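You operate a simulated robot arm through the tools that you are given. There is no shell and no other tool.

Carry out the task below with a simulated robot arm. There is one attempt and no reset: what you move stays moved.

## Task
Shut off and vent block 27 and put its cap in the tray.
Fine: blue-tipped handle first; cap off only once the air stops blowing, into the small grey tray; then shut the red-tipped handle again. The header keeps its air; leave the other blocks alone.

It is judged by the outcome, as a careful person would: the job done as asked, and still so three seconds after it is handed in. It fails if anything else is knocked over, pushed out of place, dropped, spilled or broken. Lids that push on must go on centred and level and be pressed home; caps that screw on are set level and turned clockwise until they are tight.

## Robot
A 6-joint arm with a two-finger gripper, fixed in place. Base frame: the origin is on the floor under the middle of its stand, x ahead of it, y to its left, z up. Lengths are in m, angles in rad, forces in N, time in s.
It reaches about 1.417 m from its shoulder. Its first joint turns from -2.897 to 2.897 rad. Payload 3.43 kg.
The TCP is the grasp point between the finger pads, 0.02 m short of the fingertips. In the tool frame z runs along the fingers and y along their closing line. The gripper opens to 0.19 m; its body begins 0.248 m behind the TCP.
Orientation is that of the tool frame in the base frame, as a unit quaternion [x, y, z, w]. With the fingers straight down and closing along the base's y, the tool's x points along the base's -x, its y along +y and its z along -z.

## Interface
- The arm moves only by the tool nudge_tool. Its argument "series" is a list that holds one entry, the list of rows, each a list of 6 numbers: the shift along the base's x, y, z in m, then the turn, a rotation vector about the base's x, y, z in degrees. In form: [[[x, y, z, wx, wy, wz], ...]]. A call has 1 to 20 rows; each row is the pose to reach, as a shift and turn from the pose commanded when the call began. "hand" is the finger opening in m, from 0 to 0.19, set as the call begins (left out, the last holds). Each row takes 0.2 s and may step no farther than 0.05 m and 0.15 rad from the row before; otherwise, or with a gripper value out of range, the whole call is refused. A pose out of reach is approached as far as the arm can. The call stops where the force on the tool passes 90 N (or 10 N more than at its start, if that is more) or the arm is blocked; 0.2 s more then pass. The fingers move at their own pace (about 0.153 m/s each) and stop on an object; they squeeze with about 31 N. The grip force told is the motor's: it shows also when the fingers shut on nothing. Time passes only in rows, and 0.2 s behind the last, so rows that repeat a pose let the fingers close. It gives the time, the measured TCP pose, the force on the tool (base axes), the opening and the grip force at its end, in the units of the frame above (readings bear some noise), with the torque about the TCP (base axes, N m) and any sound that the robot's microphone picked up.
- Cameras (640 x 400 px; columns grow to the right, rows downward): "scene" is fixed at [0.0474, 0.6491, 2.0189]; the picture's right is [-0.64, -0.77, 0.00], its down [-0.45, 0.38, -0.81] and it looks along [0.62, -0.52, -0.59] (base axes); focal length 309 px, centre (320, 200). "wrist" rides on the gripper at [0.07, -0.008, -0.288] in the tool frame; the picture's right is [0.12, 0.99, 0.00], its down [-0.96, 0.12, -0.25] and it looks along [-0.25, 0.03, 0.97] (tool axes); focal length 261 px, centre (320, 200). There is no depth. A picture from a camera that has moved, and an enlarged one, comes with that camera's place and axes in the base frame and with its lens.
- get_image(camera): a new picture of that camera. No time passes.
- lift_body(by): moves the trunk up (or, below 0, down) by that many m; the arm rides with it, the base frame stays. It gives what a move gives, with no picture.
- inspect(camera, box): a new picture of the part [left, top, right, bottom] of that camera's present view, enlarged. No time passes.
- finish_job(): hands the job in; it is judged then, once.

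Nothing tells you positions but the pictures and the camera data. Unless the task says otherwise, let go and move clear before handing in.

The tools are called after "Call:" as a command line: name --argument value ..., lists and objects as JSON in quotes. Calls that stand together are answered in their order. nudge_tool: Moves the arm, as the interface text tells. Its arguments: {"type":"object","properties":{"series":{"type":"array","items":{"type":"array","items":{"type":"array","items":{"type":"number"}}}},"hand":{"type":"number"}},"required":["series"]} The other tools are called the same way: lift_body (by) moves the trunk up or down; get_image (camera) takes a picture; inspect (camera, box) takes an enlarged picture of a part of a camera's view; finish_job () hands the job in.

At the start:

```text
time: 0.0
eef_pos: [0.5109, 0.0209, 1.6185]
tool_rot: [0.0, 1.0, 0.0, 0.0]
ft_force: [0.1, -0.4, 0.1]
moment: [0.0, -0.02, 0.01]
opening: 0.1902
grasp_force: 0.0
trunk travel left (down, up): [-0.35, 0.09]
```

scene: 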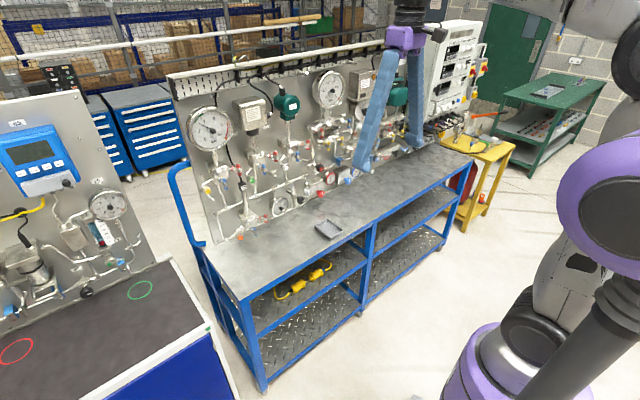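
wrist: 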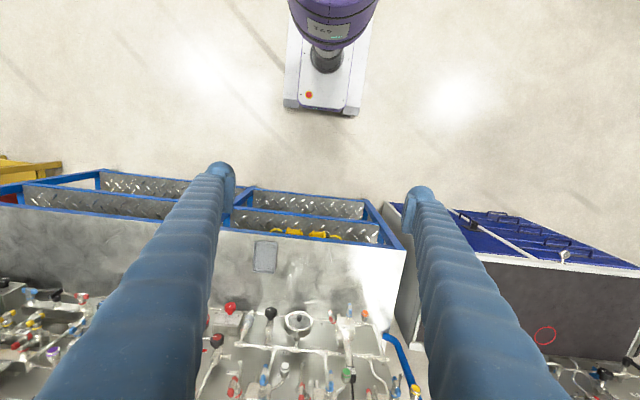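

I see a workbench with a panel of gauges and valve manifolds, and a small grey tray on the bench. I'll enlarge the views to find block 27 and its handles and cap.

Call:
inspect --camera "scene" --box '[180, 80, 340, 250]'

Call:
inspect --camera "scene" --box '[290, 60, 450, 200]'

Call:
inspect --camera "wrist" --box '[180, 220, 440, 400]'

Call:
inspect --camera "wrist" --box '[0, 220, 260, 400]'

```text
2.35 times, centred on (260, 165) of scene
camera zoom: at [0.0474, 0.6491, 2.0189], right [-0.64, -0.77, 0.0], down [-0.45, 0.38, -0.81], along [0.62, -0.52, -0.59], focal length 726 px, centre (461, 282)
```

zoom: 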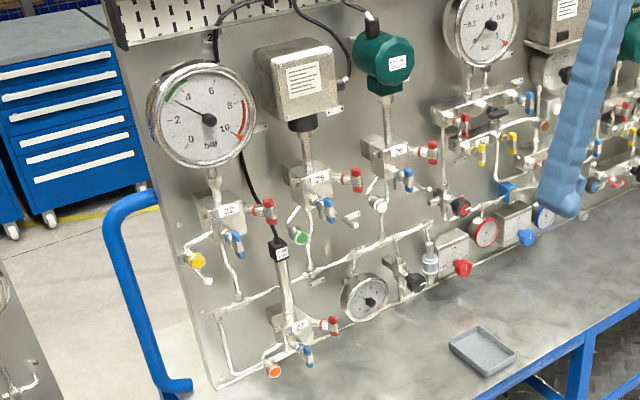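

```text
2.86 times, centred on (370, 130) of scene
camera zoom: at [0.0474, 0.6491, 2.0189], right [-0.64, -0.77, 0.0], down [-0.45, 0.38, -0.81], along [0.62, -0.52, -0.59], focal length 882 px, centre (177, 400)
```

zoom: 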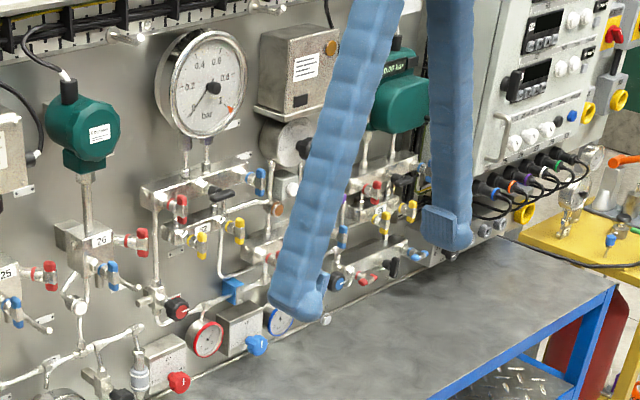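

```text
2.22 times, centred on (310, 310) of wrist
camera zoom: at [0.4395, 0.0119, 1.9066], right [-0.12, 0.99, 0.0], down [0.96, 0.12, 0.25], along [0.25, 0.03, -0.97], focal length 579 px, centre (342, -44)
```

zoom: 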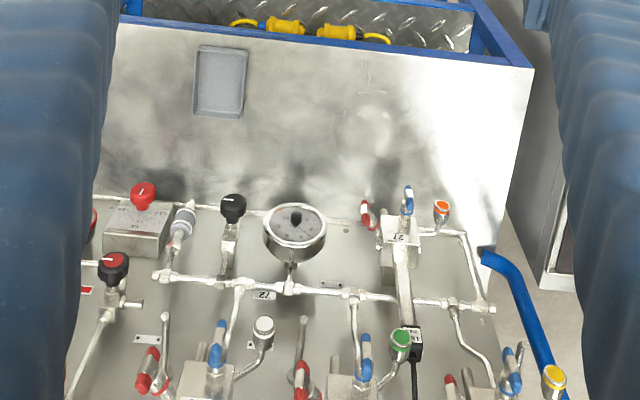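

```text
2.22 times, centred on (130, 310) of wrist
camera zoom: at [0.4395, 0.0119, 1.9066], right [-0.12, 0.99, 0.0], down [0.96, 0.12, 0.25], along [0.25, 0.03, -0.97], focal length 579 px, centre (742, -44)
```

zoom: 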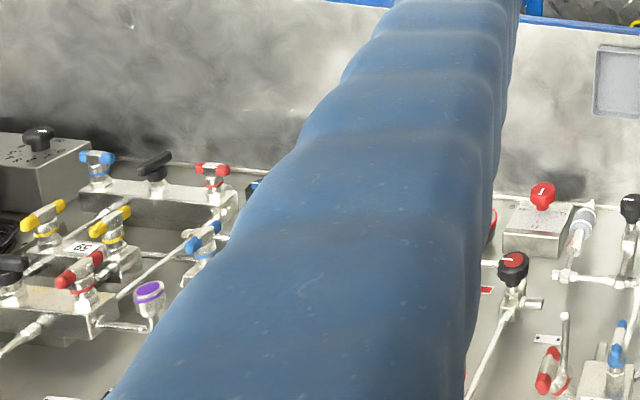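

Block 27 looks like the low block at the left end of the panel, with a red handle, a blue handle and an orange cap. I'll zoom in further from both cameras.

Call:
inspect --camera "scene" --box '[225, 205, 285, 245]'

Call:
inspect --camera "wrist" --box '[320, 290, 400, 345]'

Call:
inspect --camera "scene" --box '[190, 140, 290, 210]'

Call:
inspect --camera "scene" --box '[290, 190, 370, 250]'

```text
10.00 times, centred on (255, 225) of scene
camera zoom: at [0.0474, 0.6491, 2.0189], right [-0.64, -0.77, 0.0], down [-0.45, 0.38, -0.81], along [0.62, -0.52, -0.59], focal length 3088 px, centre (970, -50)
```

zoom: 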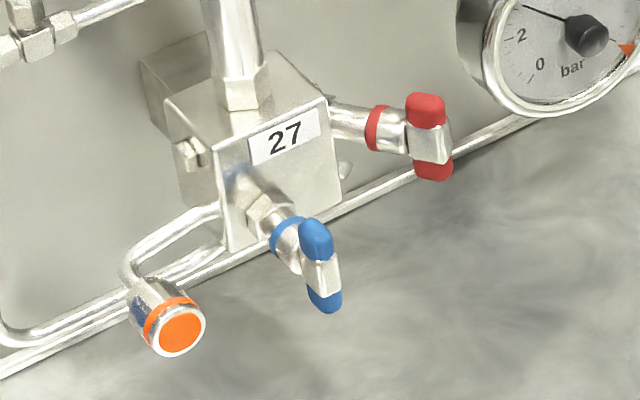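

```text
7.27 times, centred on (360, 318) of wrist
camera zoom: at [0.4395, 0.0119, 1.9066], right [-0.12, 0.99, 0.0], down [0.96, 0.12, 0.25], along [0.25, 0.03, -0.97], focal length 1896 px, centre (29, -654)
```

zoom: 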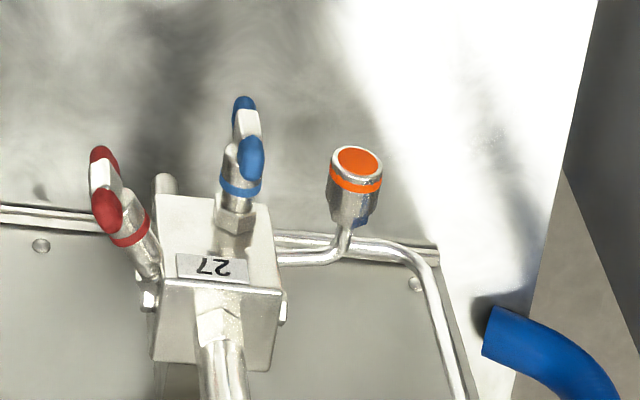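

```text
5.71 times, centred on (240, 175) of scene
camera zoom: at [0.0474, 0.6491, 2.0189], right [-0.64, -0.77, 0.0], down [-0.45, 0.38, -0.81], along [0.62, -0.52, -0.59], focal length 1764 px, centre (777, 343)
```

zoom: 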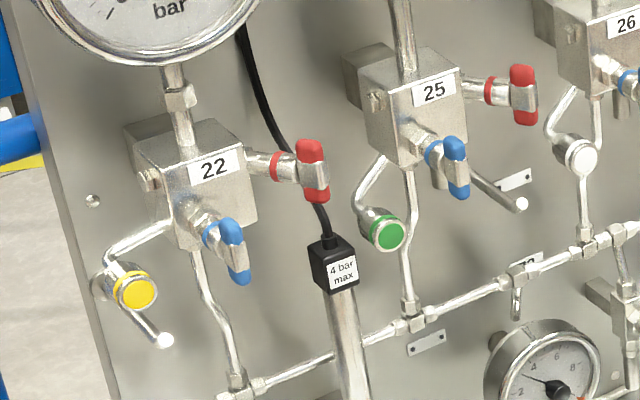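

```text
6.67 times, centred on (330, 220) of scene
camera zoom: at [0.0474, 0.6491, 2.0189], right [-0.64, -0.77, 0.0], down [-0.45, 0.38, -0.81], along [0.62, -0.52, -0.59], focal length 2058 px, centre (253, 67)
```

zoom: 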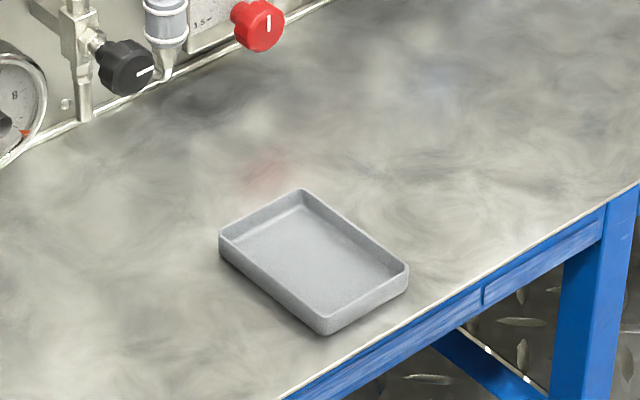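

Block 27 sits low at the left of the panel. I put its orange cap near (1.07, 0.26, 1.05), the blue T-handle near (1.05, 0.20, 1.07), the red T-handle near (1.065, 0.126, 1.10) and the tray near (0.92, -0.14, 0.98). Next I'll check the finger geometry before moving the wrist camera closer.

Call:
inspect --camera "wrist" --box '[190, 140, 460, 310]'

Call:
inspect --camera "scene" --box '[330, 0, 460, 190]'

Call:
inspect --camera "scene" --box '[440, 0, 640, 400]'

```text
2.35 times, centred on (325, 225) of wrist
camera zoom: at [0.4395, 0.0119, 1.9066], right [-0.12, 0.99, 0.0], down [0.96, 0.12, 0.25], along [0.25, 0.03, -0.97], focal length 613 px, centre (308, 141)
```

zoom: 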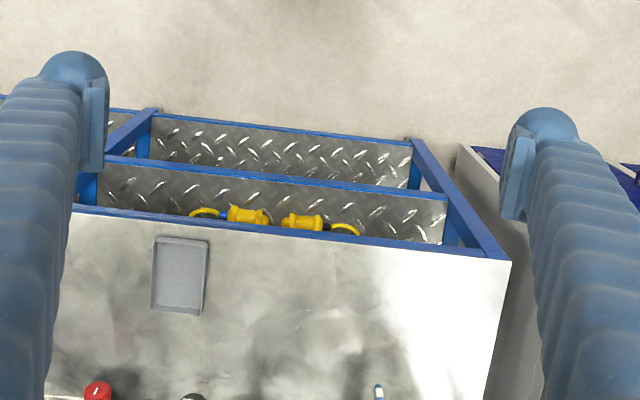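

```text
2.11 times, centred on (395, 95) of scene
camera zoom: at [0.0474, 0.6491, 2.0189], right [-0.64, -0.77, 0.0], down [-0.45, 0.38, -0.81], along [0.62, -0.52, -0.59], focal length 650 px, centre (162, 421)
```

zoom: 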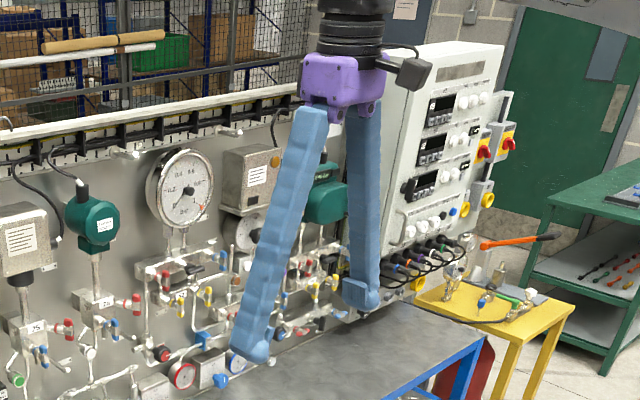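

```text
1.00 times, centred on (540, 200) of scene (not enlarged: the box is as wide or as high as the picture)
camera zoom: at [0.0474, 0.6491, 2.0189], right [-0.64, -0.77, 0.0], down [-0.45, 0.38, -0.81], along [0.62, -0.52, -0.59], focal length 309 px, centre (100, 200)
```

zoom: 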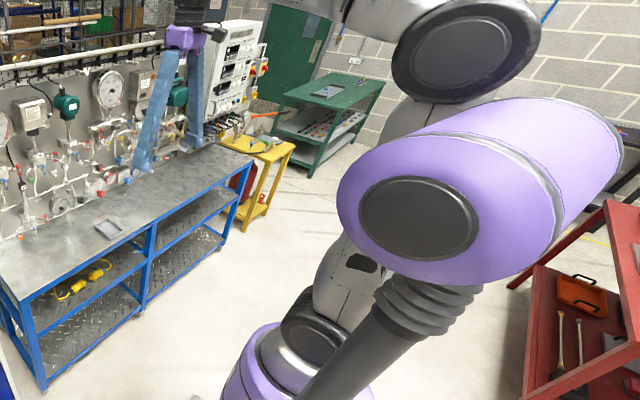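

The fingers are roughly 4 cm thick with flat pads at their tips, and the bench edge is near x=0.845, so a horizontal approach has room. I'll pitch the tool towards horizontal in two stages while staying well in front of the bench, then look again.

Call:
nudge_tool --series '[[[0.015, 0.009, 0, 0, -4.5, 0], [0.03, 0.018, 0, 0, -9, 0], [0.045, 0.027, 0, 0, -13.5, 0], [0.06, 0.036, 0, 0, -18, 0], [0.075, 0.045, 0, 0, -22.5, 0], [0.09, 0.054, 0, 0, -27, 0], [0.105, 0.063, 0, 0, -31.5, 0], [0.12, 0.072, 0, 0, -36, 0], [0.135, 0.081, 0, 0, -40.5, 0], [0.15, 0.09, 0, 0, -45, 0]]]'

```text
time: 2.2
eef_pos: [0.66, 0.1089, 1.6198]
tool_rot: [0.001, 0.924, 0.0, 0.383]
ft_force: [-0.6, -0.2, 0.4]
moment: [0.01, -0.03, 0.0]
opening: 0.1901
grasp_force: 0.2
trunk travel left (down, up): [-0.35, 0.09]
```

The 45° pitch went as commanded and nothing touched. Now I'll complete the pitch to horizontal and come down some way in front of the panel.

Call:
nudge_tool --series '[[[0.01, 0.008, -0.02, 0, -4.5, 0], [0.02, 0.016, -0.04, 0, -9, 0], [0.03, 0.024, -0.06, 0, -13.5, 0], [0.04, 0.032, -0.08, 0, -18, 0], [0.05, 0.04, -0.1, 0, -22.5, 0], [0.06, 0.048, -0.12, 0, -27, 0], [0.07, 0.056, -0.14, 0, -31.5, 0], [0.08, 0.064, -0.16, 0, -36, 0], [0.09, 0.072, -0.18, 0, -40.5, 0], [0.1, 0.08, -0.2, 0, -45, 0], [0.1, 0.08, -0.23, 0, -45, 0], [0.1, 0.08, -0.26, 0, -45, 0], [0.1, 0.08, -0.29, 0, -45, 0], [0.1, 0.08, -0.32, 0, -45, 0]]]'

Call:
get_image --camera "wrist"

Call:
get_image --camera "scene"

```text
time: 5.2
eef_pos: [0.785, 0.1983, 1.3811]
tool_rot: [-0.038, 0.728, -0.041, 0.683]
ft_force: [0.1, -0.7, -0.4]
moment: [-0.01, -0.02, 0.06]
opening: 0.19
grasp_force: 0.1
out of reach, approached as far as the arm can: row 8, 9, 10, 11, 12, 13, 14
trunk travel left (down, up): [-0.35, 0.09]
```

```text
taken
camera wrist: at [0.4937, 0.1838, 1.3311], right [-0.01, 0.97, -0.23], down [-0.19, 0.22, 0.96], along [0.98, 0.05, 0.18], focal length 261 px, centre (320, 200)
```

wrist: 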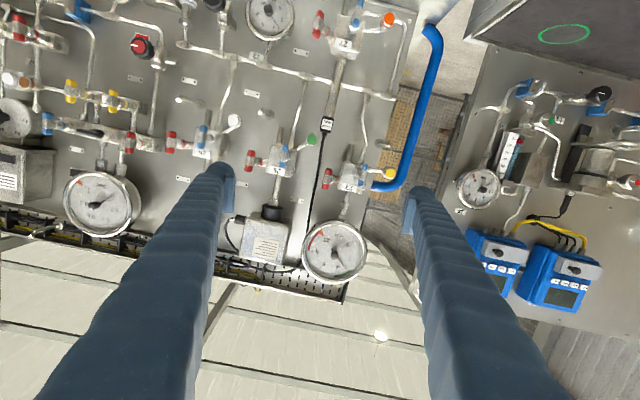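

```text
taken
```

scene: 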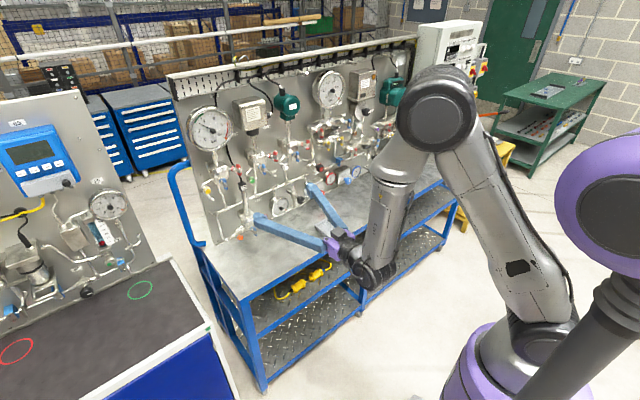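

The last few poses were out of reach because the arm is too folded that close in. Going further forward should open it up, so I'll move forward and slightly lower while still about 15 cm short of the hardware.

Call:
nudge_tool --series '[[[0.02, 0, -0.01, 0, 0, 0], [0.04, 0, -0.02, 0, 0, 0], [0.06, 0, -0.03, 0, 0, 0], [0.08, 0, -0.04, 0, 0, 0], [0.1, 0, -0.05, 0, 0, 0]]]'

Call:
get_image --camera "wrist"

```text
time: 6.4
eef_pos: [0.8853, 0.1991, 1.3312]
tool_rot: [-0.038, 0.728, -0.041, 0.684]
ft_force: [0.8, -0.7, -0.6]
moment: [-0.02, -0.07, 0.01]
opening: 0.1903
grasp_force: 0.0
trunk travel left (down, up): [-0.35, 0.09]
```

```text
taken
camera wrist: at [0.593, 0.1854, 1.2815], right [-0.01, 0.97, -0.23], down [-0.19, 0.22, 0.96], along [0.98, 0.05, 0.18], focal length 261 px, centre (320, 200)
```

wrist: 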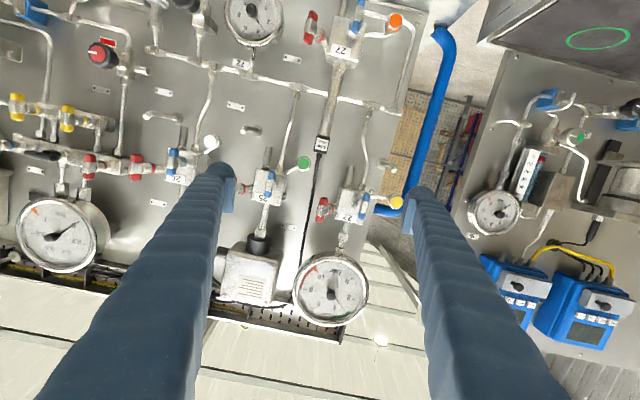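

The forward move worked, but the orientation is about 7° off true after the unreachable rows. I'll square the tool up so it points along +x and lower it so block 27 is in view.

Call:
nudge_tool --series '[[[0, 0, -0.03, 1.28, -0.71, 0.05], [0, 0, -0.06, 2.56, -1.43, 0.1], [0, 0, -0.09, 3.85, -2.14, 0.14], [0, 0, -0.12, 5.13, -2.86, 0.19], [0, 0, -0.15, 6.41, -3.57, 0.24], [0, 0, -0.18, 6.41, -3.57, 0.24]]]'

Call:
get_image --camera "wrist"

Call:
get_image --camera "scene"

```text
time: 7.8
eef_pos: [0.9522, 0.2088, 1.1825]
tool_rot: [-0.041, 0.717, -0.056, 0.694]
ft_force: [1.5, 0.0, 0.1]
moment: [0.02, 0.03, 0.15]
opening: 0.19
grasp_force: 0.1
out of reach, approached as far as the arm can: row 1, 2, 3, 4, 5, 6
trunk travel left (down, up): [-0.35, 0.09]
```

```text
taken
camera wrist: at [0.6616, 0.1968, 1.1228], right [0.01, 0.97, -0.25], down [-0.21, 0.25, 0.94], along [0.98, 0.04, 0.21], focal length 261 px, centre (320, 200)
```

wrist: 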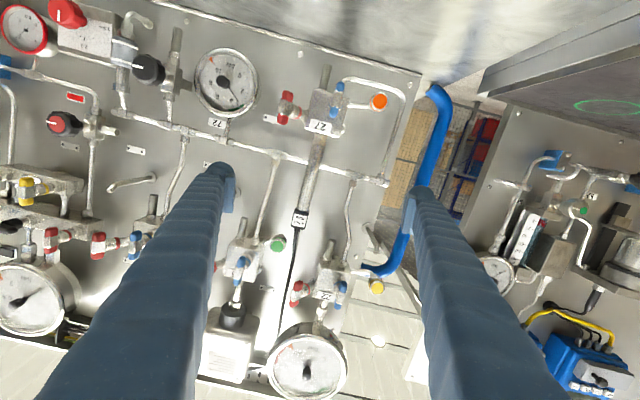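

```text
taken
```

scene: 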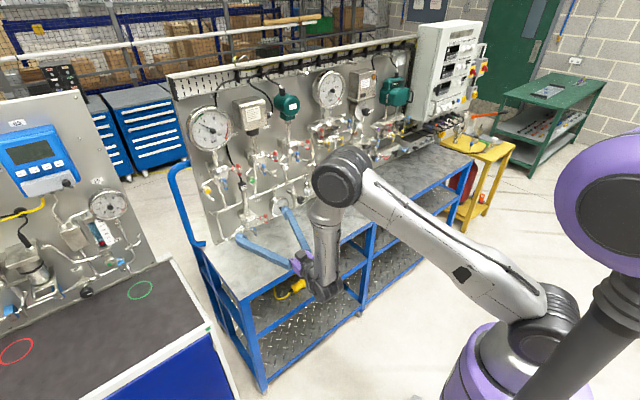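

The arm hits a joint limit here: the tool stayed rolled about 8° and drifted forward to x=0.95. The shoulder is high relative to the block, so I'll back off and up, then lower the trunk so the forearm lies flatter and the wrist bends less.

Call:
nudge_tool --series '[[[-0.01, 0, 0.03, 0, 0, 0], [-0.03, 0, 0.06, 0, 0, 0], [-0.05, 0, 0.09, 0, 0, 0], [-0.07, 0, 0.12, 0, 0, 0], [-0.09, 0, 0.15, 0, 0, 0], [-0.11, 0, 0.18, 0, 0, 0], [-0.12, 0, 0.21, 0, 0, 0], [-0.12, 0, 0.24, 0, 0, 0], [-0.12, 0, 0.27, 0, 0, 0]]]'

```text
time: 9.8
eef_pos: [0.8283, 0.2131, 1.4554]
tool_rot: [-0.042, 0.716, -0.055, 0.695]
ft_force: [-1.2, -0.2, -0.5]
moment: [-0.03, 0.02, 0.04]
opening: 0.1899
grasp_force: 0.1
trunk travel left (down, up): [-0.35, 0.09]
```

The tool is clear at (0.83, 0.21, 1.455). Lowering the trunk by 0.28 should put the tool at about z=1.18, still in front of the hardware.

Call:
lift_body --by -0.28

Call:
get_image --camera "scene"

Call:
get_image --camera "wrist"

```text
time: 12.6
eef_pos: [0.8272, 0.2131, 1.1752]
tool_rot: [-0.043, 0.716, -0.056, 0.694]
ft_force: [-0.5, 0.6, 0.2]
moment: [-0.01, 0.02, -0.01]
opening: 0.1897
grasp_force: 0.2
trunk travel left (down, up): [-0.07, 0.37]
```

```text
taken
```

scene: 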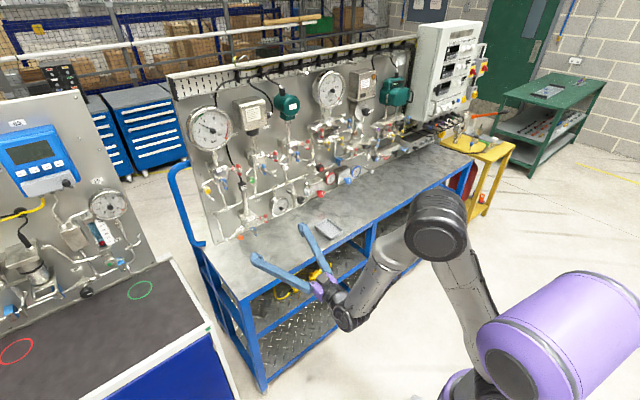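

```text
taken
camera wrist: at [0.5381, 0.2013, 1.1152], right [0.01, 0.97, -0.25], down [-0.21, 0.25, 0.94], along [0.98, 0.04, 0.21], focal length 261 px, centre (320, 200)
```

wrist: 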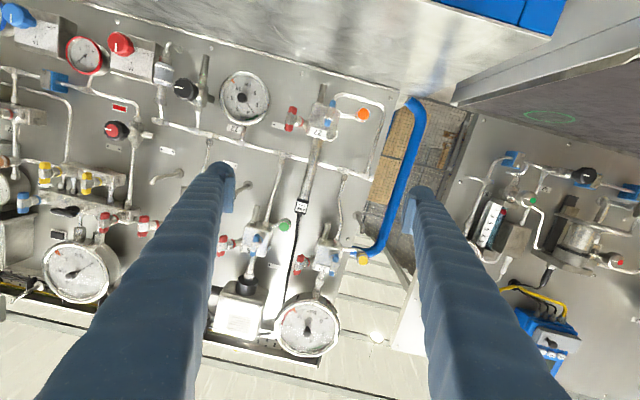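

The trunk is down and the forearm lies much flatter. Now I'll square up the orientation in place with a small correction turn.

Call:
nudge_tool --series '[[[0, 0, 0, 2.0, -0.45, 0.26], [0, 0, 0, 4.0, -0.9, 0.52], [0, 0, 0, 6.0, -1.35, 0.78], [0, 0, 0, 8.0, -1.8, 1.05], [0, 0, 0, 8.0, -1.8, 1.05]]]'

```text
time: 13.8
eef_pos: [0.8283, 0.2146, 1.1756]
tool_rot: [-0.001, 0.709, -0.004, 0.705]
ft_force: [-0.3, 0.2, 0.4]
moment: [0.01, -0.01, -0.02]
opening: 0.1898
grasp_force: 0.0
trunk travel left (down, up): [-0.07, 0.37]
```

The tool is now square to the panel. I'll move closer and lower to get a clear picture of block 27 between the open fingers.

Call:
nudge_tool --series '[[[0.02, -0.003, -0.02, 0, 0, 0], [0.04, -0.006, -0.04, 0, 0, 0], [0.06, -0.009, -0.055, 0, 0, 0], [0.08, -0.012, -0.055, 0.4, -0.3, 0.2]]]'

Call:
get_image --camera "wrist"

Call:
inspect --camera "wrist" --box '[240, 80, 400, 180]'

```text
time: 14.8
eef_pos: [0.9162, 0.2121, 1.1306]
tool_rot: [-0.001, 0.709, -0.01, 0.705]
ft_force: [0.8, 1.7, 0.5]
moment: [-0.01, -0.07, -0.02]
opening: 0.1902
grasp_force: 0.2
out of reach, approached as far as the arm can: row 1, 2, 3, 4
trunk travel left (down, up): [-0.07, 0.37]
```

```text
taken
camera wrist: at [0.6277, 0.2048, 1.0624], right [0.01, 0.99, -0.13], down [-0.24, 0.13, 0.96], along [0.97, 0.02, 0.24], focal length 261 px, centre (320, 200)
```

wrist: 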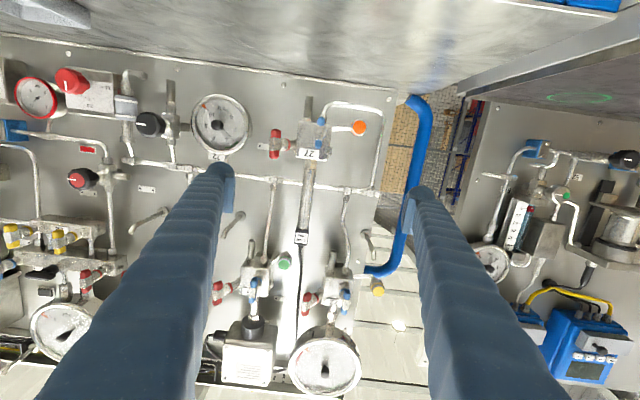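

```text
4.00 times, centred on (320, 130) of wrist
camera zoom: at [0.6277, 0.2048, 1.0624], right [0.01, 0.99, -0.13], down [-0.24, 0.13, 0.96], along [0.97, 0.02, 0.24], focal length 1043 px, centre (320, 480)
```

zoom: 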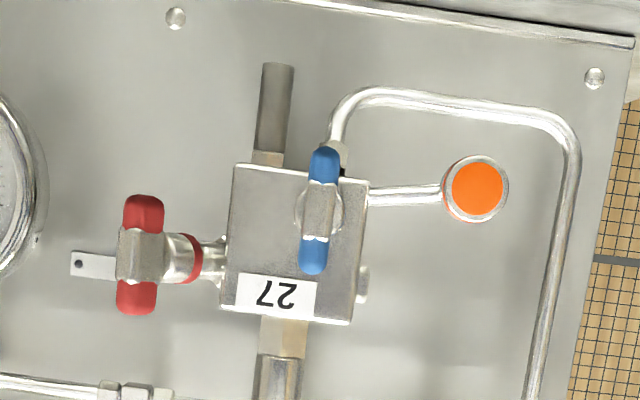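

I now have a clear view: the blue bar is upright at about (1.048, 0.199, 1.060), the cap is at (1.071, 0.261, 1.044) and the red bar is near (1.058, 0.129, 1.087) on an angled stem. The arm still runs out of reach going lower, so I'll use most of the remaining trunk travel to bring the tool down to handle height.

Call:
lift_body --by -0.065

Call:
nudge_tool --series '[[[0.01, -0.004, 0, 0.3, -0.1, 0.25], [0.02, -0.008, 0, 0.6, -0.2, 0.5], [0.03, -0.012, 0, 0.9, -0.3, 0.73], [0.04, -0.013, 0, 0.9, -0.3, 0.73]]]' --hand 0.06

```text
time: 15.9
eef_pos: [0.9155, 0.2116, 1.067]
tool_rot: [-0.002, 0.709, -0.009, 0.706]
ft_force: [-0.6, 1.1, -0.4]
moment: [0.03, 0.01, -0.03]
opening: 0.1901
grasp_force: 0.0
trunk travel left (down, up): [-0.005, 0.435]
```

```text
time: 16.9
eef_pos: [0.9567, 0.1986, 1.0678]
tool_rot: [-0.001, 0.708, -0.004, 0.706]
ft_force: [-0.3, 0.0, 0.7]
moment: [-0.01, 0.01, -0.02]
opening: 0.06
grasp_force: 0.0
out of reach, approached as far as the arm can: row 3
trunk travel left (down, up): [-0.005, 0.435]
```

The tool is lined up at (0.957, 0.199, 1.068), pointing along +x. I'll look again from here to refine the handle positions.

Call:
get_image --camera "wrist"

Call:
inspect --camera "wrist" --box '[240, 60, 400, 160]'

Call:
inspect --camera "scene" --box '[220, 195, 320, 260]'

```text
taken
camera wrist: at [0.6686, 0.1909, 0.9985], right [0.0, 0.99, -0.13], down [-0.24, 0.13, 0.96], along [0.97, 0.03, 0.24], focal length 261 px, centre (320, 200)
```

wrist: 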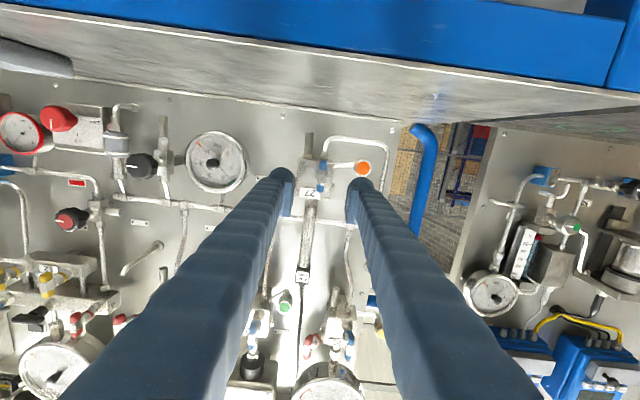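

```text
4.00 times, centred on (320, 110) of wrist
camera zoom: at [0.6686, 0.1909, 0.9985], right [0.0, 0.99, -0.13], down [-0.24, 0.13, 0.96], along [0.97, 0.03, 0.24], focal length 1043 px, centre (320, 560)
```

zoom: 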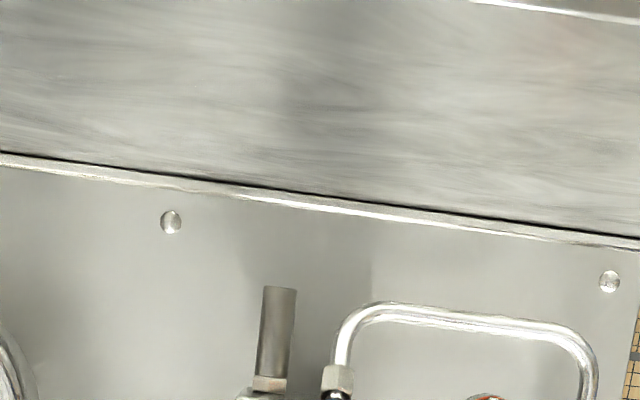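

```text
6.15 times, centred on (270, 228) of scene
camera zoom: at [0.0474, 0.6491, 2.0189], right [-0.64, -0.77, 0.0], down [-0.45, 0.38, -0.81], along [0.62, -0.52, -0.59], focal length 1900 px, centre (628, 31)
```

zoom: 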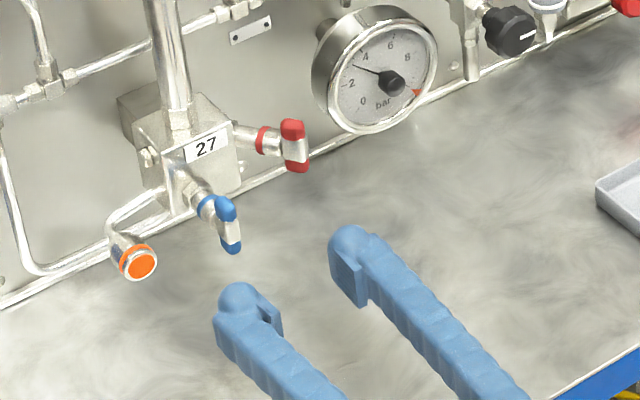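

The fingers are straddling the blue bar's line. I'll zoom into the right part of the wrist view to measure the offsets accurately.

Call:
inspect --camera "wrist" --box '[250, 130, 410, 230]'

```text
4.00 times, centred on (330, 180) of wrist
camera zoom: at [0.6686, 0.1909, 0.9985], right [0.0, 0.99, -0.13], down [-0.24, 0.13, 0.96], along [0.97, 0.03, 0.24], focal length 1043 px, centre (280, 280)
```

zoom: 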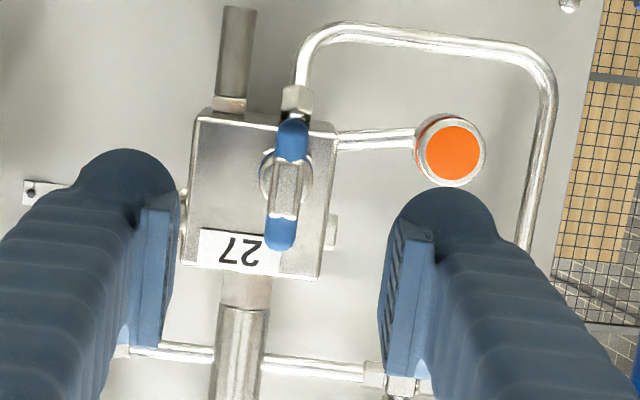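

The blue bar centre refines to about (1.05, 0.1996, 1.0585) and is upright within 2°. I'll narrow the opening to 0.04 so the fingers clear the red bar and cap, advance so the tips just pass the bar, and then close.

Call:
nudge_tool --series '[[[0.02, 0.001, -0.005, 0, 0, 0], [0.04, 0.001, -0.009, 0, 0, 0], [0.06, 0.001, -0.009, 0, 0, 0], [0.075, 0.001, -0.009, 0, 0, 0], [0.087, 0.001, -0.009, 0, 0, 0]]]' --hand 0.04

Call:
inspect --camera "wrist" --box '[250, 110, 410, 210]'

Call:
inspect --camera "scene" --box '[220, 195, 320, 260]'

```text
time: 18.1
eef_pos: [1.0422, 0.199, 1.0565]
tool_rot: [-0.001, 0.707, 0.001, 0.707]
ft_force: [0.3, 0.0, -0.4]
moment: [0.02, 0.03, 0.01]
opening: 0.0401
grasp_force: 0.1
trunk travel left (down, up): [-0.005, 0.435]
```

```text
4.00 times, centred on (330, 160) of wrist
camera zoom: at [0.7544, 0.1898, 0.9865], right [0.0, 0.99, -0.12], down [-0.25, 0.11, 0.96], along [0.97, 0.03, 0.25], focal length 1043 px, centre (280, 360)
```

zoom: 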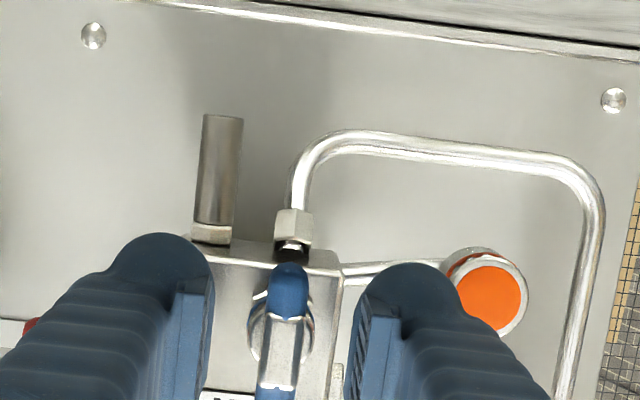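

```text
6.15 times, centred on (270, 228) of scene
camera zoom: at [0.0474, 0.6491, 2.0189], right [-0.64, -0.77, 0.0], down [-0.45, 0.38, -0.81], along [0.62, -0.52, -0.59], focal length 1900 px, centre (628, 31)
```

zoom: 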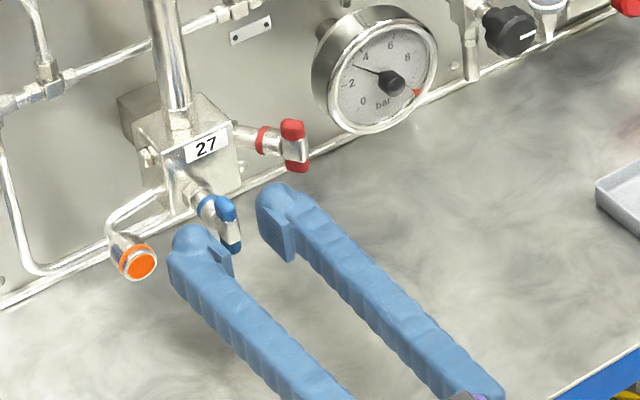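

The pads now straddle the bar, with its centre at about (1.054, 0.2005, 1.059). I'll advance 6 mm, trim y and z slightly, and then close gently onto the bar.

Call:
nudge_tool --series '[[[0.006, 0.0015, 0.002, 0, 0, 0], [0.006, 0.0015, 0.002, 0, 0, 0]]]'

Call:
nudge_tool --series '[[[0, 0, 0, 0, 0, 0], [0, 0, 0, 0, 0, 0], [0, 0, 0, 0, 0, 0]]]' --hand 0

Call:
inspect --camera "scene" --box '[220, 195, 320, 260]'

```text
time: 18.7
eef_pos: [1.0488, 0.1999, 1.059]
tool_rot: [-0.001, 0.706, 0.002, 0.708]
ft_force: [0.4, 0.0, -0.4]
moment: [-0.01, 0.0, 0.0]
opening: 0.0401
grasp_force: 0.1
trunk travel left (down, up): [-0.005, 0.435]
```

```text
time: 19.5
eef_pos: [1.0485, 0.2002, 1.0596]
tool_rot: [-0.001, 0.707, 0.001, 0.707]
ft_force: [0.9, -3.8, -0.3]
moment: [-0.01, -0.04, -0.03]
opening: 0.011
grasp_force: 44.1
trunk travel left (down, up): [-0.005, 0.435]
```

```text
6.15 times, centred on (270, 228) of scene
camera zoom: at [0.0474, 0.6491, 2.0189], right [-0.64, -0.77, 0.0], down [-0.45, 0.38, -0.81], along [0.62, -0.52, -0.59], focal length 1900 px, centre (628, 31)
```

zoom: 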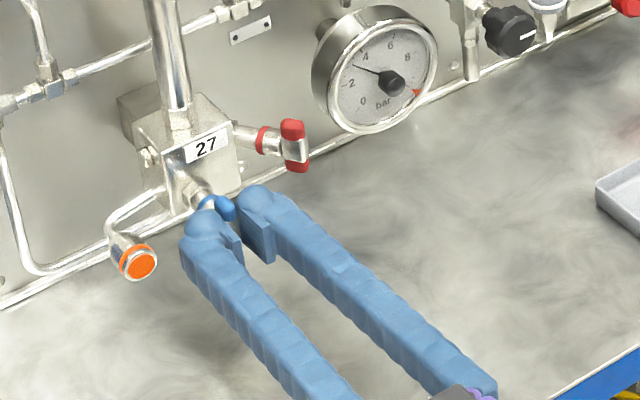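

The bar is gripped, with the opening stopped at 11 mm. Now I'll turn clockwise, which is positive about +x as I look at it, in small steps while watching the torque.

Call:
nudge_tool --series '[[[0, 0, 0, 5, 0, 0], [0, 0, 0, 10, 0, 0], [0, 0, 0, 15, 0, 0], [0, 0, 0, 20, 0, 0], [0, 0, 0, 25, 0, 0], [0, 0, 0, 30, 0, 0]]]'

Call:
inspect --camera "scene" --box '[220, 195, 320, 260]'

```text
time: 20.1
eef_pos: [1.0524, 0.2007, 1.0619]
tool_rot: [0.061, 0.722, 0.014, 0.689]
ft_force: [-42.0, -17.0, 4.5]
moment: [-0.04, 0.21, 0.81]
opening: 0.0116
grasp_force: 44.7
out of reach, approached as far as the arm can: row 1, 2, 3
trunk travel left (down, up): [-0.005, 0.435]
stopped in row 3: the force on the tool passed its limit at 147 N (the readings are from after the stop); the commanded pose is now the measured one
```

```text
6.15 times, centred on (270, 228) of scene
camera zoom: at [0.0474, 0.6491, 2.0189], right [-0.64, -0.77, 0.0], down [-0.45, 0.38, -0.81], along [0.62, -0.52, -0.59], focal length 1900 px, centre (628, 31)
```

zoom: 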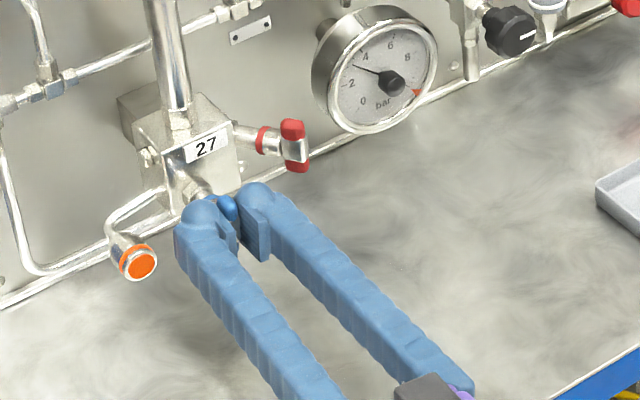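

The arm can't roll any further that way: this roll is already at a wrist limit, so the tool twisted and pushed instead of turning. I'll let go, back straight off, and roll the tool the other way by 180°, since the bar is symmetric, to gain turning range.

Call:
nudge_tool --series '[[[0, 0, 0, 0, 0, 0], [0, 0, 0, 0, 0, 0]]]' --hand 0.045

Call:
nudge_tool --series '[[[-0.02, 0, 0, 0, 0, 0], [-0.05, 0, 0, 0, 0, 0], [-0.08, 0, 0, 0, 0, 0], [-0.1, 0, 0, 0, 0, 0]]]'

Call:
inspect --camera "scene" --box '[220, 195, 320, 260]'

```text
time: 20.7
eef_pos: [1.0568, 0.2058, 1.0583]
tool_rot: [0.06, 0.723, 0.014, 0.688]
ft_force: [0.5, -0.2, -0.1]
moment: [0.02, 0.04, 0.02]
opening: 0.0451
grasp_force: 0.0
trunk travel left (down, up): [-0.005, 0.435]
```

```text
time: 21.7
eef_pos: [0.9624, 0.2148, 1.0678]
tool_rot: [0.06, 0.726, 0.004, 0.685]
ft_force: [-0.7, -0.3, 0.9]
moment: [0.01, -0.01, -0.07]
opening: 0.0452
grasp_force: 0.0
out of reach, approached as far as the arm can: row 2, 3, 4
trunk travel left (down, up): [-0.005, 0.435]
```

```text
6.15 times, centred on (270, 228) of scene
camera zoom: at [0.0474, 0.6491, 2.0189], right [-0.64, -0.77, 0.0], down [-0.45, 0.38, -0.81], along [0.62, -0.52, -0.59], focal length 1900 px, centre (628, 31)
```

zoom: 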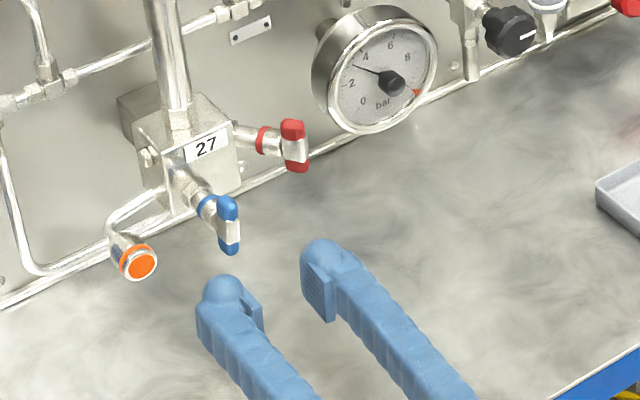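

The blue bar did turn a few degrees clockwise and moves easily. From here in free space I'll roll the tool negative by about 88° to see whether that direction is open.

Call:
nudge_tool --series '[[[0, 0, 0, -8, 0, 0], [0, 0, 0, -16, 0, 0], [0, 0, 0, -24, 0, 0], [0, 0, 0, -32, 0, 0], [0, 0, 0, -40, 0, 0], [0, 0, 0, -48, 0, 0], [0, 0, 0, -56, 0, 0], [0, 0, 0, -64, 0, 0], [0, 0, 0, -72, 0, 0], [0, 0, 0, -80, 0, 0], [0, 0, 0, -88, 0, 0]]]'

Call:
get_image --camera "wrist"

Call:
get_image --camera "scene"

```text
time: 24.1
eef_pos: [0.9618, 0.2135, 1.0688]
tool_rot: [-0.436, 0.529, -0.492, 0.536]
ft_force: [0.7, 0.1, -0.1]
moment: [0.01, -0.01, -0.01]
opening: 0.045
grasp_force: 0.1
trunk travel left (down, up): [-0.005, 0.435]
```

```text
taken
camera wrist: at [0.6698, 0.1582, 1.0501], right [0.06, 0.02, -1.0], down [-0.2, 0.98, 0.0], along [0.98, 0.19, 0.06], focal length 261 px, centre (320, 200)
```

wrist: 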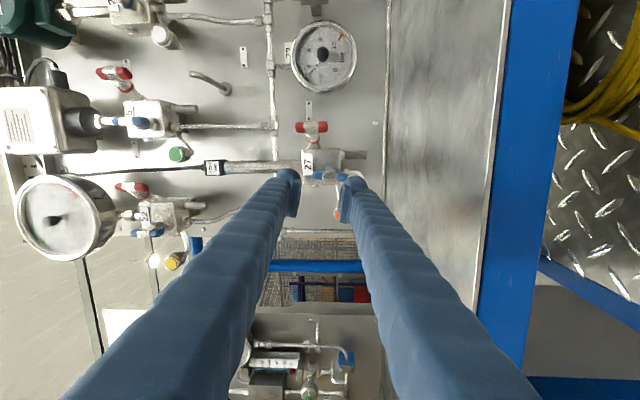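

```text
taken
```

scene: 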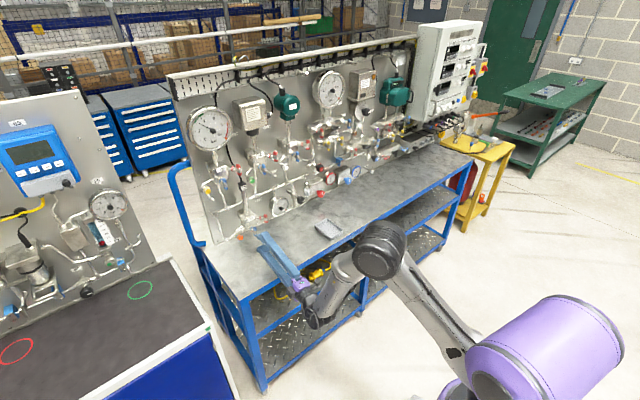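

Rolling negative is unobstructed. I'll continue to a full 180° roll, which puts the camera above with an upright picture, and realign squarely on the blue bar's axis.

Call:
nudge_tool --series '[[[0, -0.001, 0, -8.15, 0.43, -0.05], [0, -0.002, 0, -16.3, 0.86, -0.11], [0, -0.003, 0, -24.45, 1.29, -0.16], [0, -0.004, 0, -32.6, 1.71, -0.21], [0, -0.005, 0, -40.75, 2.14, -0.27], [0, -0.006, -0.001, -48.9, 2.57, -0.32], [0, -0.007, -0.002, -57.05, 3.0, -0.37], [0, -0.008, -0.004, -65.2, 3.43, -0.43], [0, -0.009, -0.006, -73.35, 3.86, -0.48], [0, -0.01, -0.008, -81.5, 4.28, -0.53], [0, -0.012, -0.009, -89.65, 4.71, -0.59], [0, -0.013, -0.0095, -97.8, 5.14, -0.64]]]'

Call:
get_image --camera "wrist"

```text
time: 26.7
eef_pos: [0.9612, 0.2009, 1.0592]
tool_rot: [0.708, 0.0, 0.707, -0.001]
ft_force: [0.4, 0.9, -0.6]
moment: [0.01, 0.01, 0.0]
opening: 0.0452
grasp_force: 0.0
trunk travel left (down, up): [-0.005, 0.435]
```

```text
taken
camera wrist: at [0.6729, 0.2077, 1.1296], right [0.0, -0.99, 0.12], down [-0.25, -0.12, -0.96], along [0.97, -0.03, -0.25], focal length 261 px, centre (320, 200)
```

wrist: 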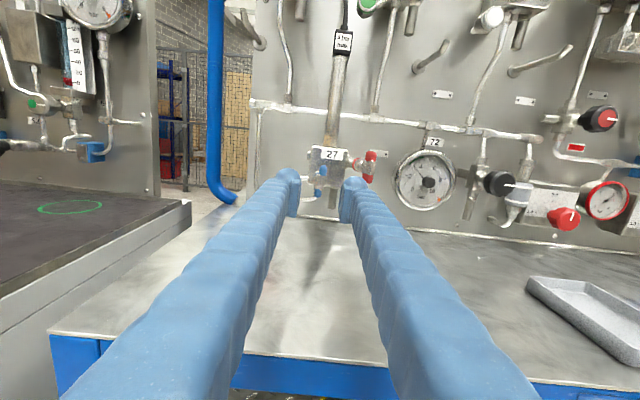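

The tool is now squared at roll 180° with an upright camera and no reach problems. I'll zoom in to see how the blue bar sits.

Call:
inspect --camera "wrist" --box '[260, 130, 420, 230]'

```text
4.00 times, centred on (340, 180) of wrist
camera zoom: at [0.6729, 0.2077, 1.1296], right [0.0, -0.99, 0.12], down [-0.25, -0.12, -0.96], along [0.97, -0.03, -0.25], focal length 1043 px, centre (240, 280)
```

zoom: 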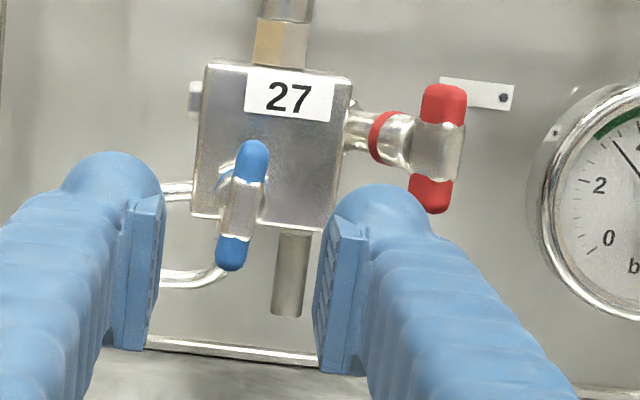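

The blue bar is at about (1.060, 0.199, 1.060), leaning 4° clockwise after the earlier turn. I'll advance with a 4° roll to match it, stop with the tips just past the bar, and grip.

Call:
nudge_tool --series '[[[0.02, -0.001, 0.001, 2, 0, 0], [0.04, -0.002, 0.001, 4, 0, 0], [0.06, -0.002, 0.001, 4, 0, 0], [0.08, -0.002, 0.001, 4, 0, 0], [0.09, -0.002, 0.001, 4, 0, 0]]]' --hand 0.04

Call:
inspect --camera "wrist" --box '[240, 130, 400, 230]'

```text
time: 27.9
eef_pos: [1.0523, 0.1979, 1.0587]
tool_rot: [0.707, -0.024, 0.706, -0.025]
ft_force: [0.8, -0.4, 0.0]
moment: [-0.01, 0.02, -0.01]
opening: 0.0403
grasp_force: 0.0
trunk travel left (down, up): [-0.005, 0.435]
```

```text
4.00 times, centred on (320, 180) of wrist
camera zoom: at [0.7639, 0.201, 1.1299], right [0.0, -1.0, 0.05], down [-0.25, -0.05, -0.97], along [0.97, -0.01, -0.25], focal length 1043 px, centre (320, 280)
```

zoom: 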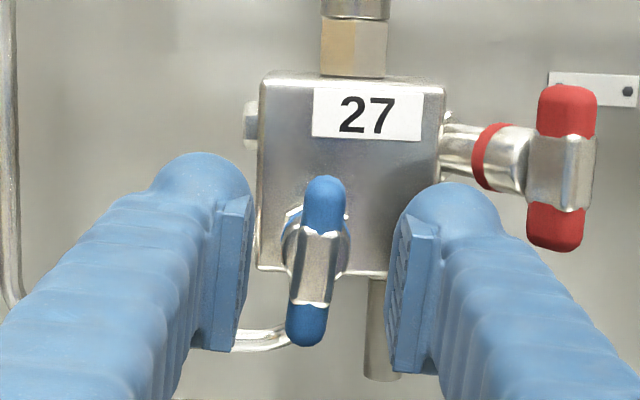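

The bar is centred between the pads and parallel to them. Closing now, then turning clockwise.

Call:
nudge_tool --series '[[[0, 0, 0, 0, 0, 0], [0, 0, 0, 0, 0, 0], [0, 0, 0, 0, 0, 0]]]' --hand 0

Call:
nudge_tool --series '[[[0, 0, 0, 6, 0, 0], [0, 0, 0, 12, 0, 0], [0, 0, 0, 18, 0, 0], [0, 0, 0, 24, 0, 0], [0, 0, 0, 30, 0, 0]]]'

```text
time: 28.7
eef_pos: [1.0521, 0.1992, 1.0584]
tool_rot: [0.707, -0.025, 0.706, -0.027]
ft_force: [2.8, 8.5, 0.7]
moment: [0.01, 0.03, 0.07]
opening: 0.011
grasp_force: 43.7
trunk travel left (down, up): [-0.005, 0.435]
```

```text
time: 29.9
eef_pos: [1.0521, 0.1999, 1.0581]
tool_rot: [0.676, -0.207, 0.675, -0.209]
ft_force: [10.7, 13.2, 0.5]
moment: [-0.1, 0.11, 0.22]
opening: 0.0108
grasp_force: 44.4
trunk travel left (down, up): [-0.005, 0.435]
```

The handle is turning with light torque, now about 34° round. I'll shift y by 2 mm to ease the side load and carry on clockwise.

Call:
nudge_tool --series '[[[0, 0.001, 0, 6, 0, 0], [0, 0.002, 0, 12, 0, 0], [0, 0.002, 0, 18, 0, 0], [0, 0.002, 0, 24, 0, 0], [0, 0.002, 0, 30, 0, 0], [0, 0.002, 0, 36, 0, 0], [0, 0.002, 0, 42, 0, 0], [0, 0.002, 0, 48, 0, 0], [0, 0.002, 0, 54, 0, 0], [0, 0.002, 0, 60, 0, 0]]]'

Call:
inspect --camera "scene" --box '[220, 195, 320, 260]'

```text
time: 32.1
eef_pos: [1.0518, 0.199, 1.0589]
tool_rot: [-0.48, 0.518, -0.483, 0.518]
ft_force: [16.4, 2.7, 4.4]
moment: [-1.24, -0.03, 0.03]
opening: 0.0126
grasp_force: 45.2
trunk travel left (down, up): [-0.005, 0.435]
```

```text
6.15 times, centred on (270, 228) of scene
camera zoom: at [0.0474, 0.6491, 2.0189], right [-0.64, -0.77, 0.0], down [-0.45, 0.38, -0.81], along [0.62, -0.52, -0.59], focal length 1900 px, centre (628, 31)
```

zoom: 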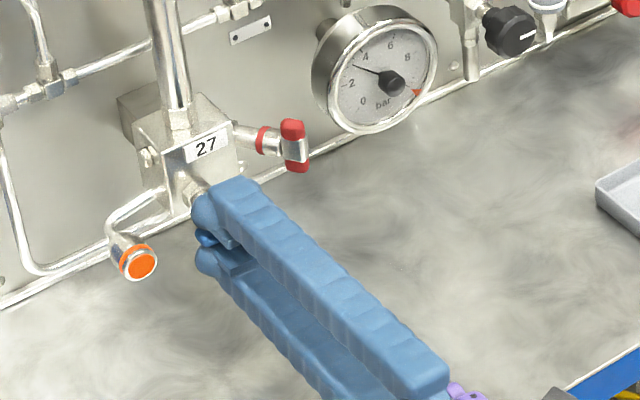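

The torque jumped to about 1.2 N·m at roughly a quarter turn, which looks like the closed stop for the blue valve. I'll release, back off slightly and check the bar's angle.

Call:
nudge_tool --series '[[[0, 0, 0, 0, 0, 0], [0, 0, 0, 0, 0, 0]]]' --hand 0.04

Call:
nudge_tool --series '[[[-0.03, 0, 0, 0, 0, 0], [-0.06, 0, 0, 0, 0, 0], [-0.09, 0, 0, 0, 0, 0]]]'

Call:
get_image --camera "wrist"

Call:
inspect --camera "scene" --box '[220, 195, 320, 260]'

```text
time: 32.7
eef_pos: [1.0506, 0.2, 1.0585]
tool_rot: [-0.481, 0.518, -0.481, 0.518]
ft_force: [-0.3, -0.6, 0.5]
moment: [-0.01, -0.02, -0.03]
opening: 0.0399
grasp_force: 0.1
trunk travel left (down, up): [-0.005, 0.435]
```

```text
time: 33.5
eef_pos: [0.9598, 0.2022, 1.0623]
tool_rot: [-0.482, 0.517, -0.481, 0.518]
ft_force: [0.1, 0.3, -0.6]
moment: [0.02, 0.04, -0.03]
opening: 0.0402
grasp_force: 0.0
trunk travel left (down, up): [-0.005, 0.435]
```

```text
taken
camera wrist: at [0.6714, 0.1305, 1.0645], right [0.0, -0.05, -1.0], down [-0.25, 0.97, -0.05], along [0.97, 0.25, -0.01], focal length 261 px, centre (320, 200)
```

wrist: 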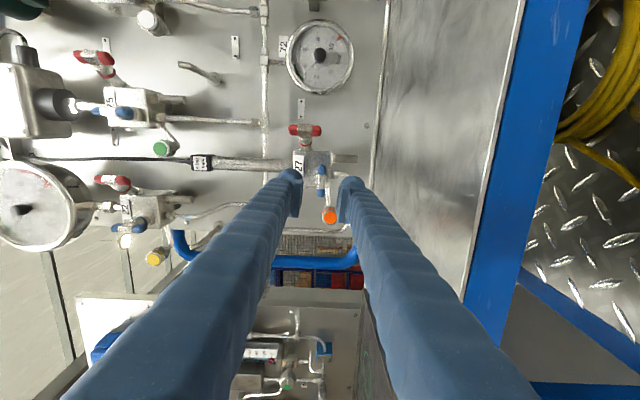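

```text
6.15 times, centred on (270, 228) of scene
camera zoom: at [0.0474, 0.6491, 2.0189], right [-0.64, -0.77, 0.0], down [-0.45, 0.38, -0.81], along [0.62, -0.52, -0.59], focal length 1900 px, centre (628, 31)
```

zoom: 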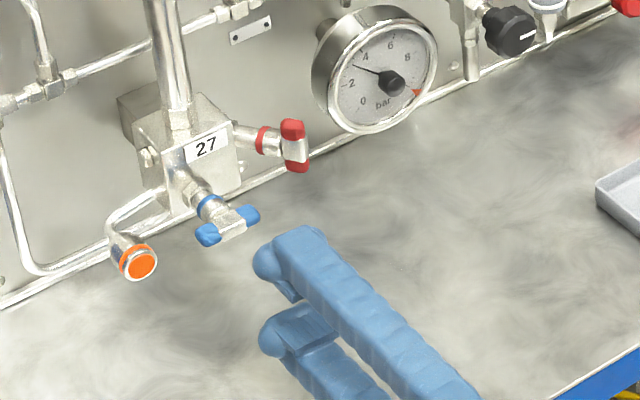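

The blue bar now lies horizontal, a quarter turn from where it started. I'll zoom in to confirm its exact angle and get another view of the red valve.

Call:
inspect --camera "wrist" --box '[270, 110, 370, 230]'

Call:
inspect --camera "scene" --box '[240, 200, 290, 240]'

```text
3.33 times, centred on (320, 170) of wrist
camera zoom: at [0.6714, 0.1305, 1.0645], right [0.0, -0.05, -1.0], down [-0.25, 0.97, -0.05], along [0.97, 0.25, -0.01], focal length 869 px, centre (320, 300)
```

zoom: 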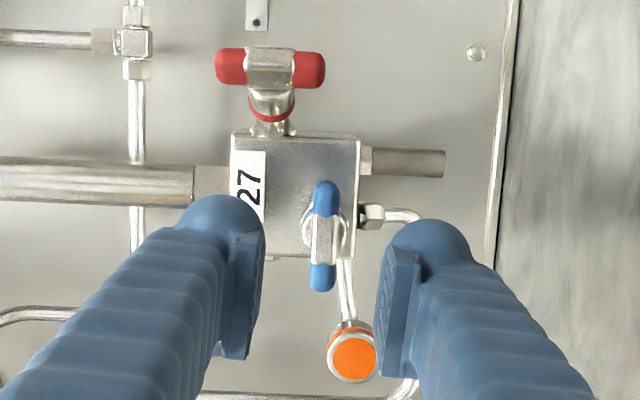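

```text
10.00 times, centred on (265, 220) of scene
camera zoom: at [0.0474, 0.6491, 2.0189], right [-0.64, -0.77, 0.0], down [-0.45, 0.38, -0.81], along [0.62, -0.52, -0.59], focal length 3088 px, centre (870, 0)
```

zoom: 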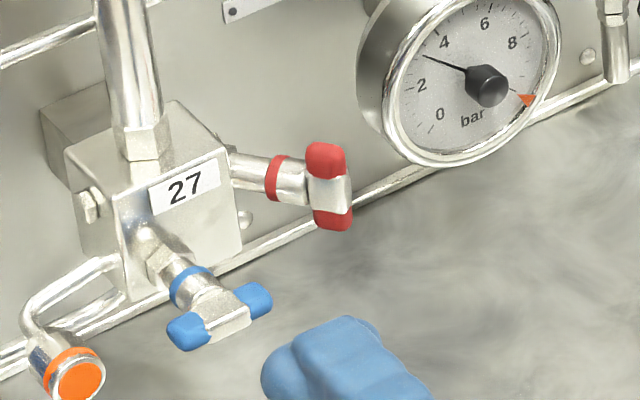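

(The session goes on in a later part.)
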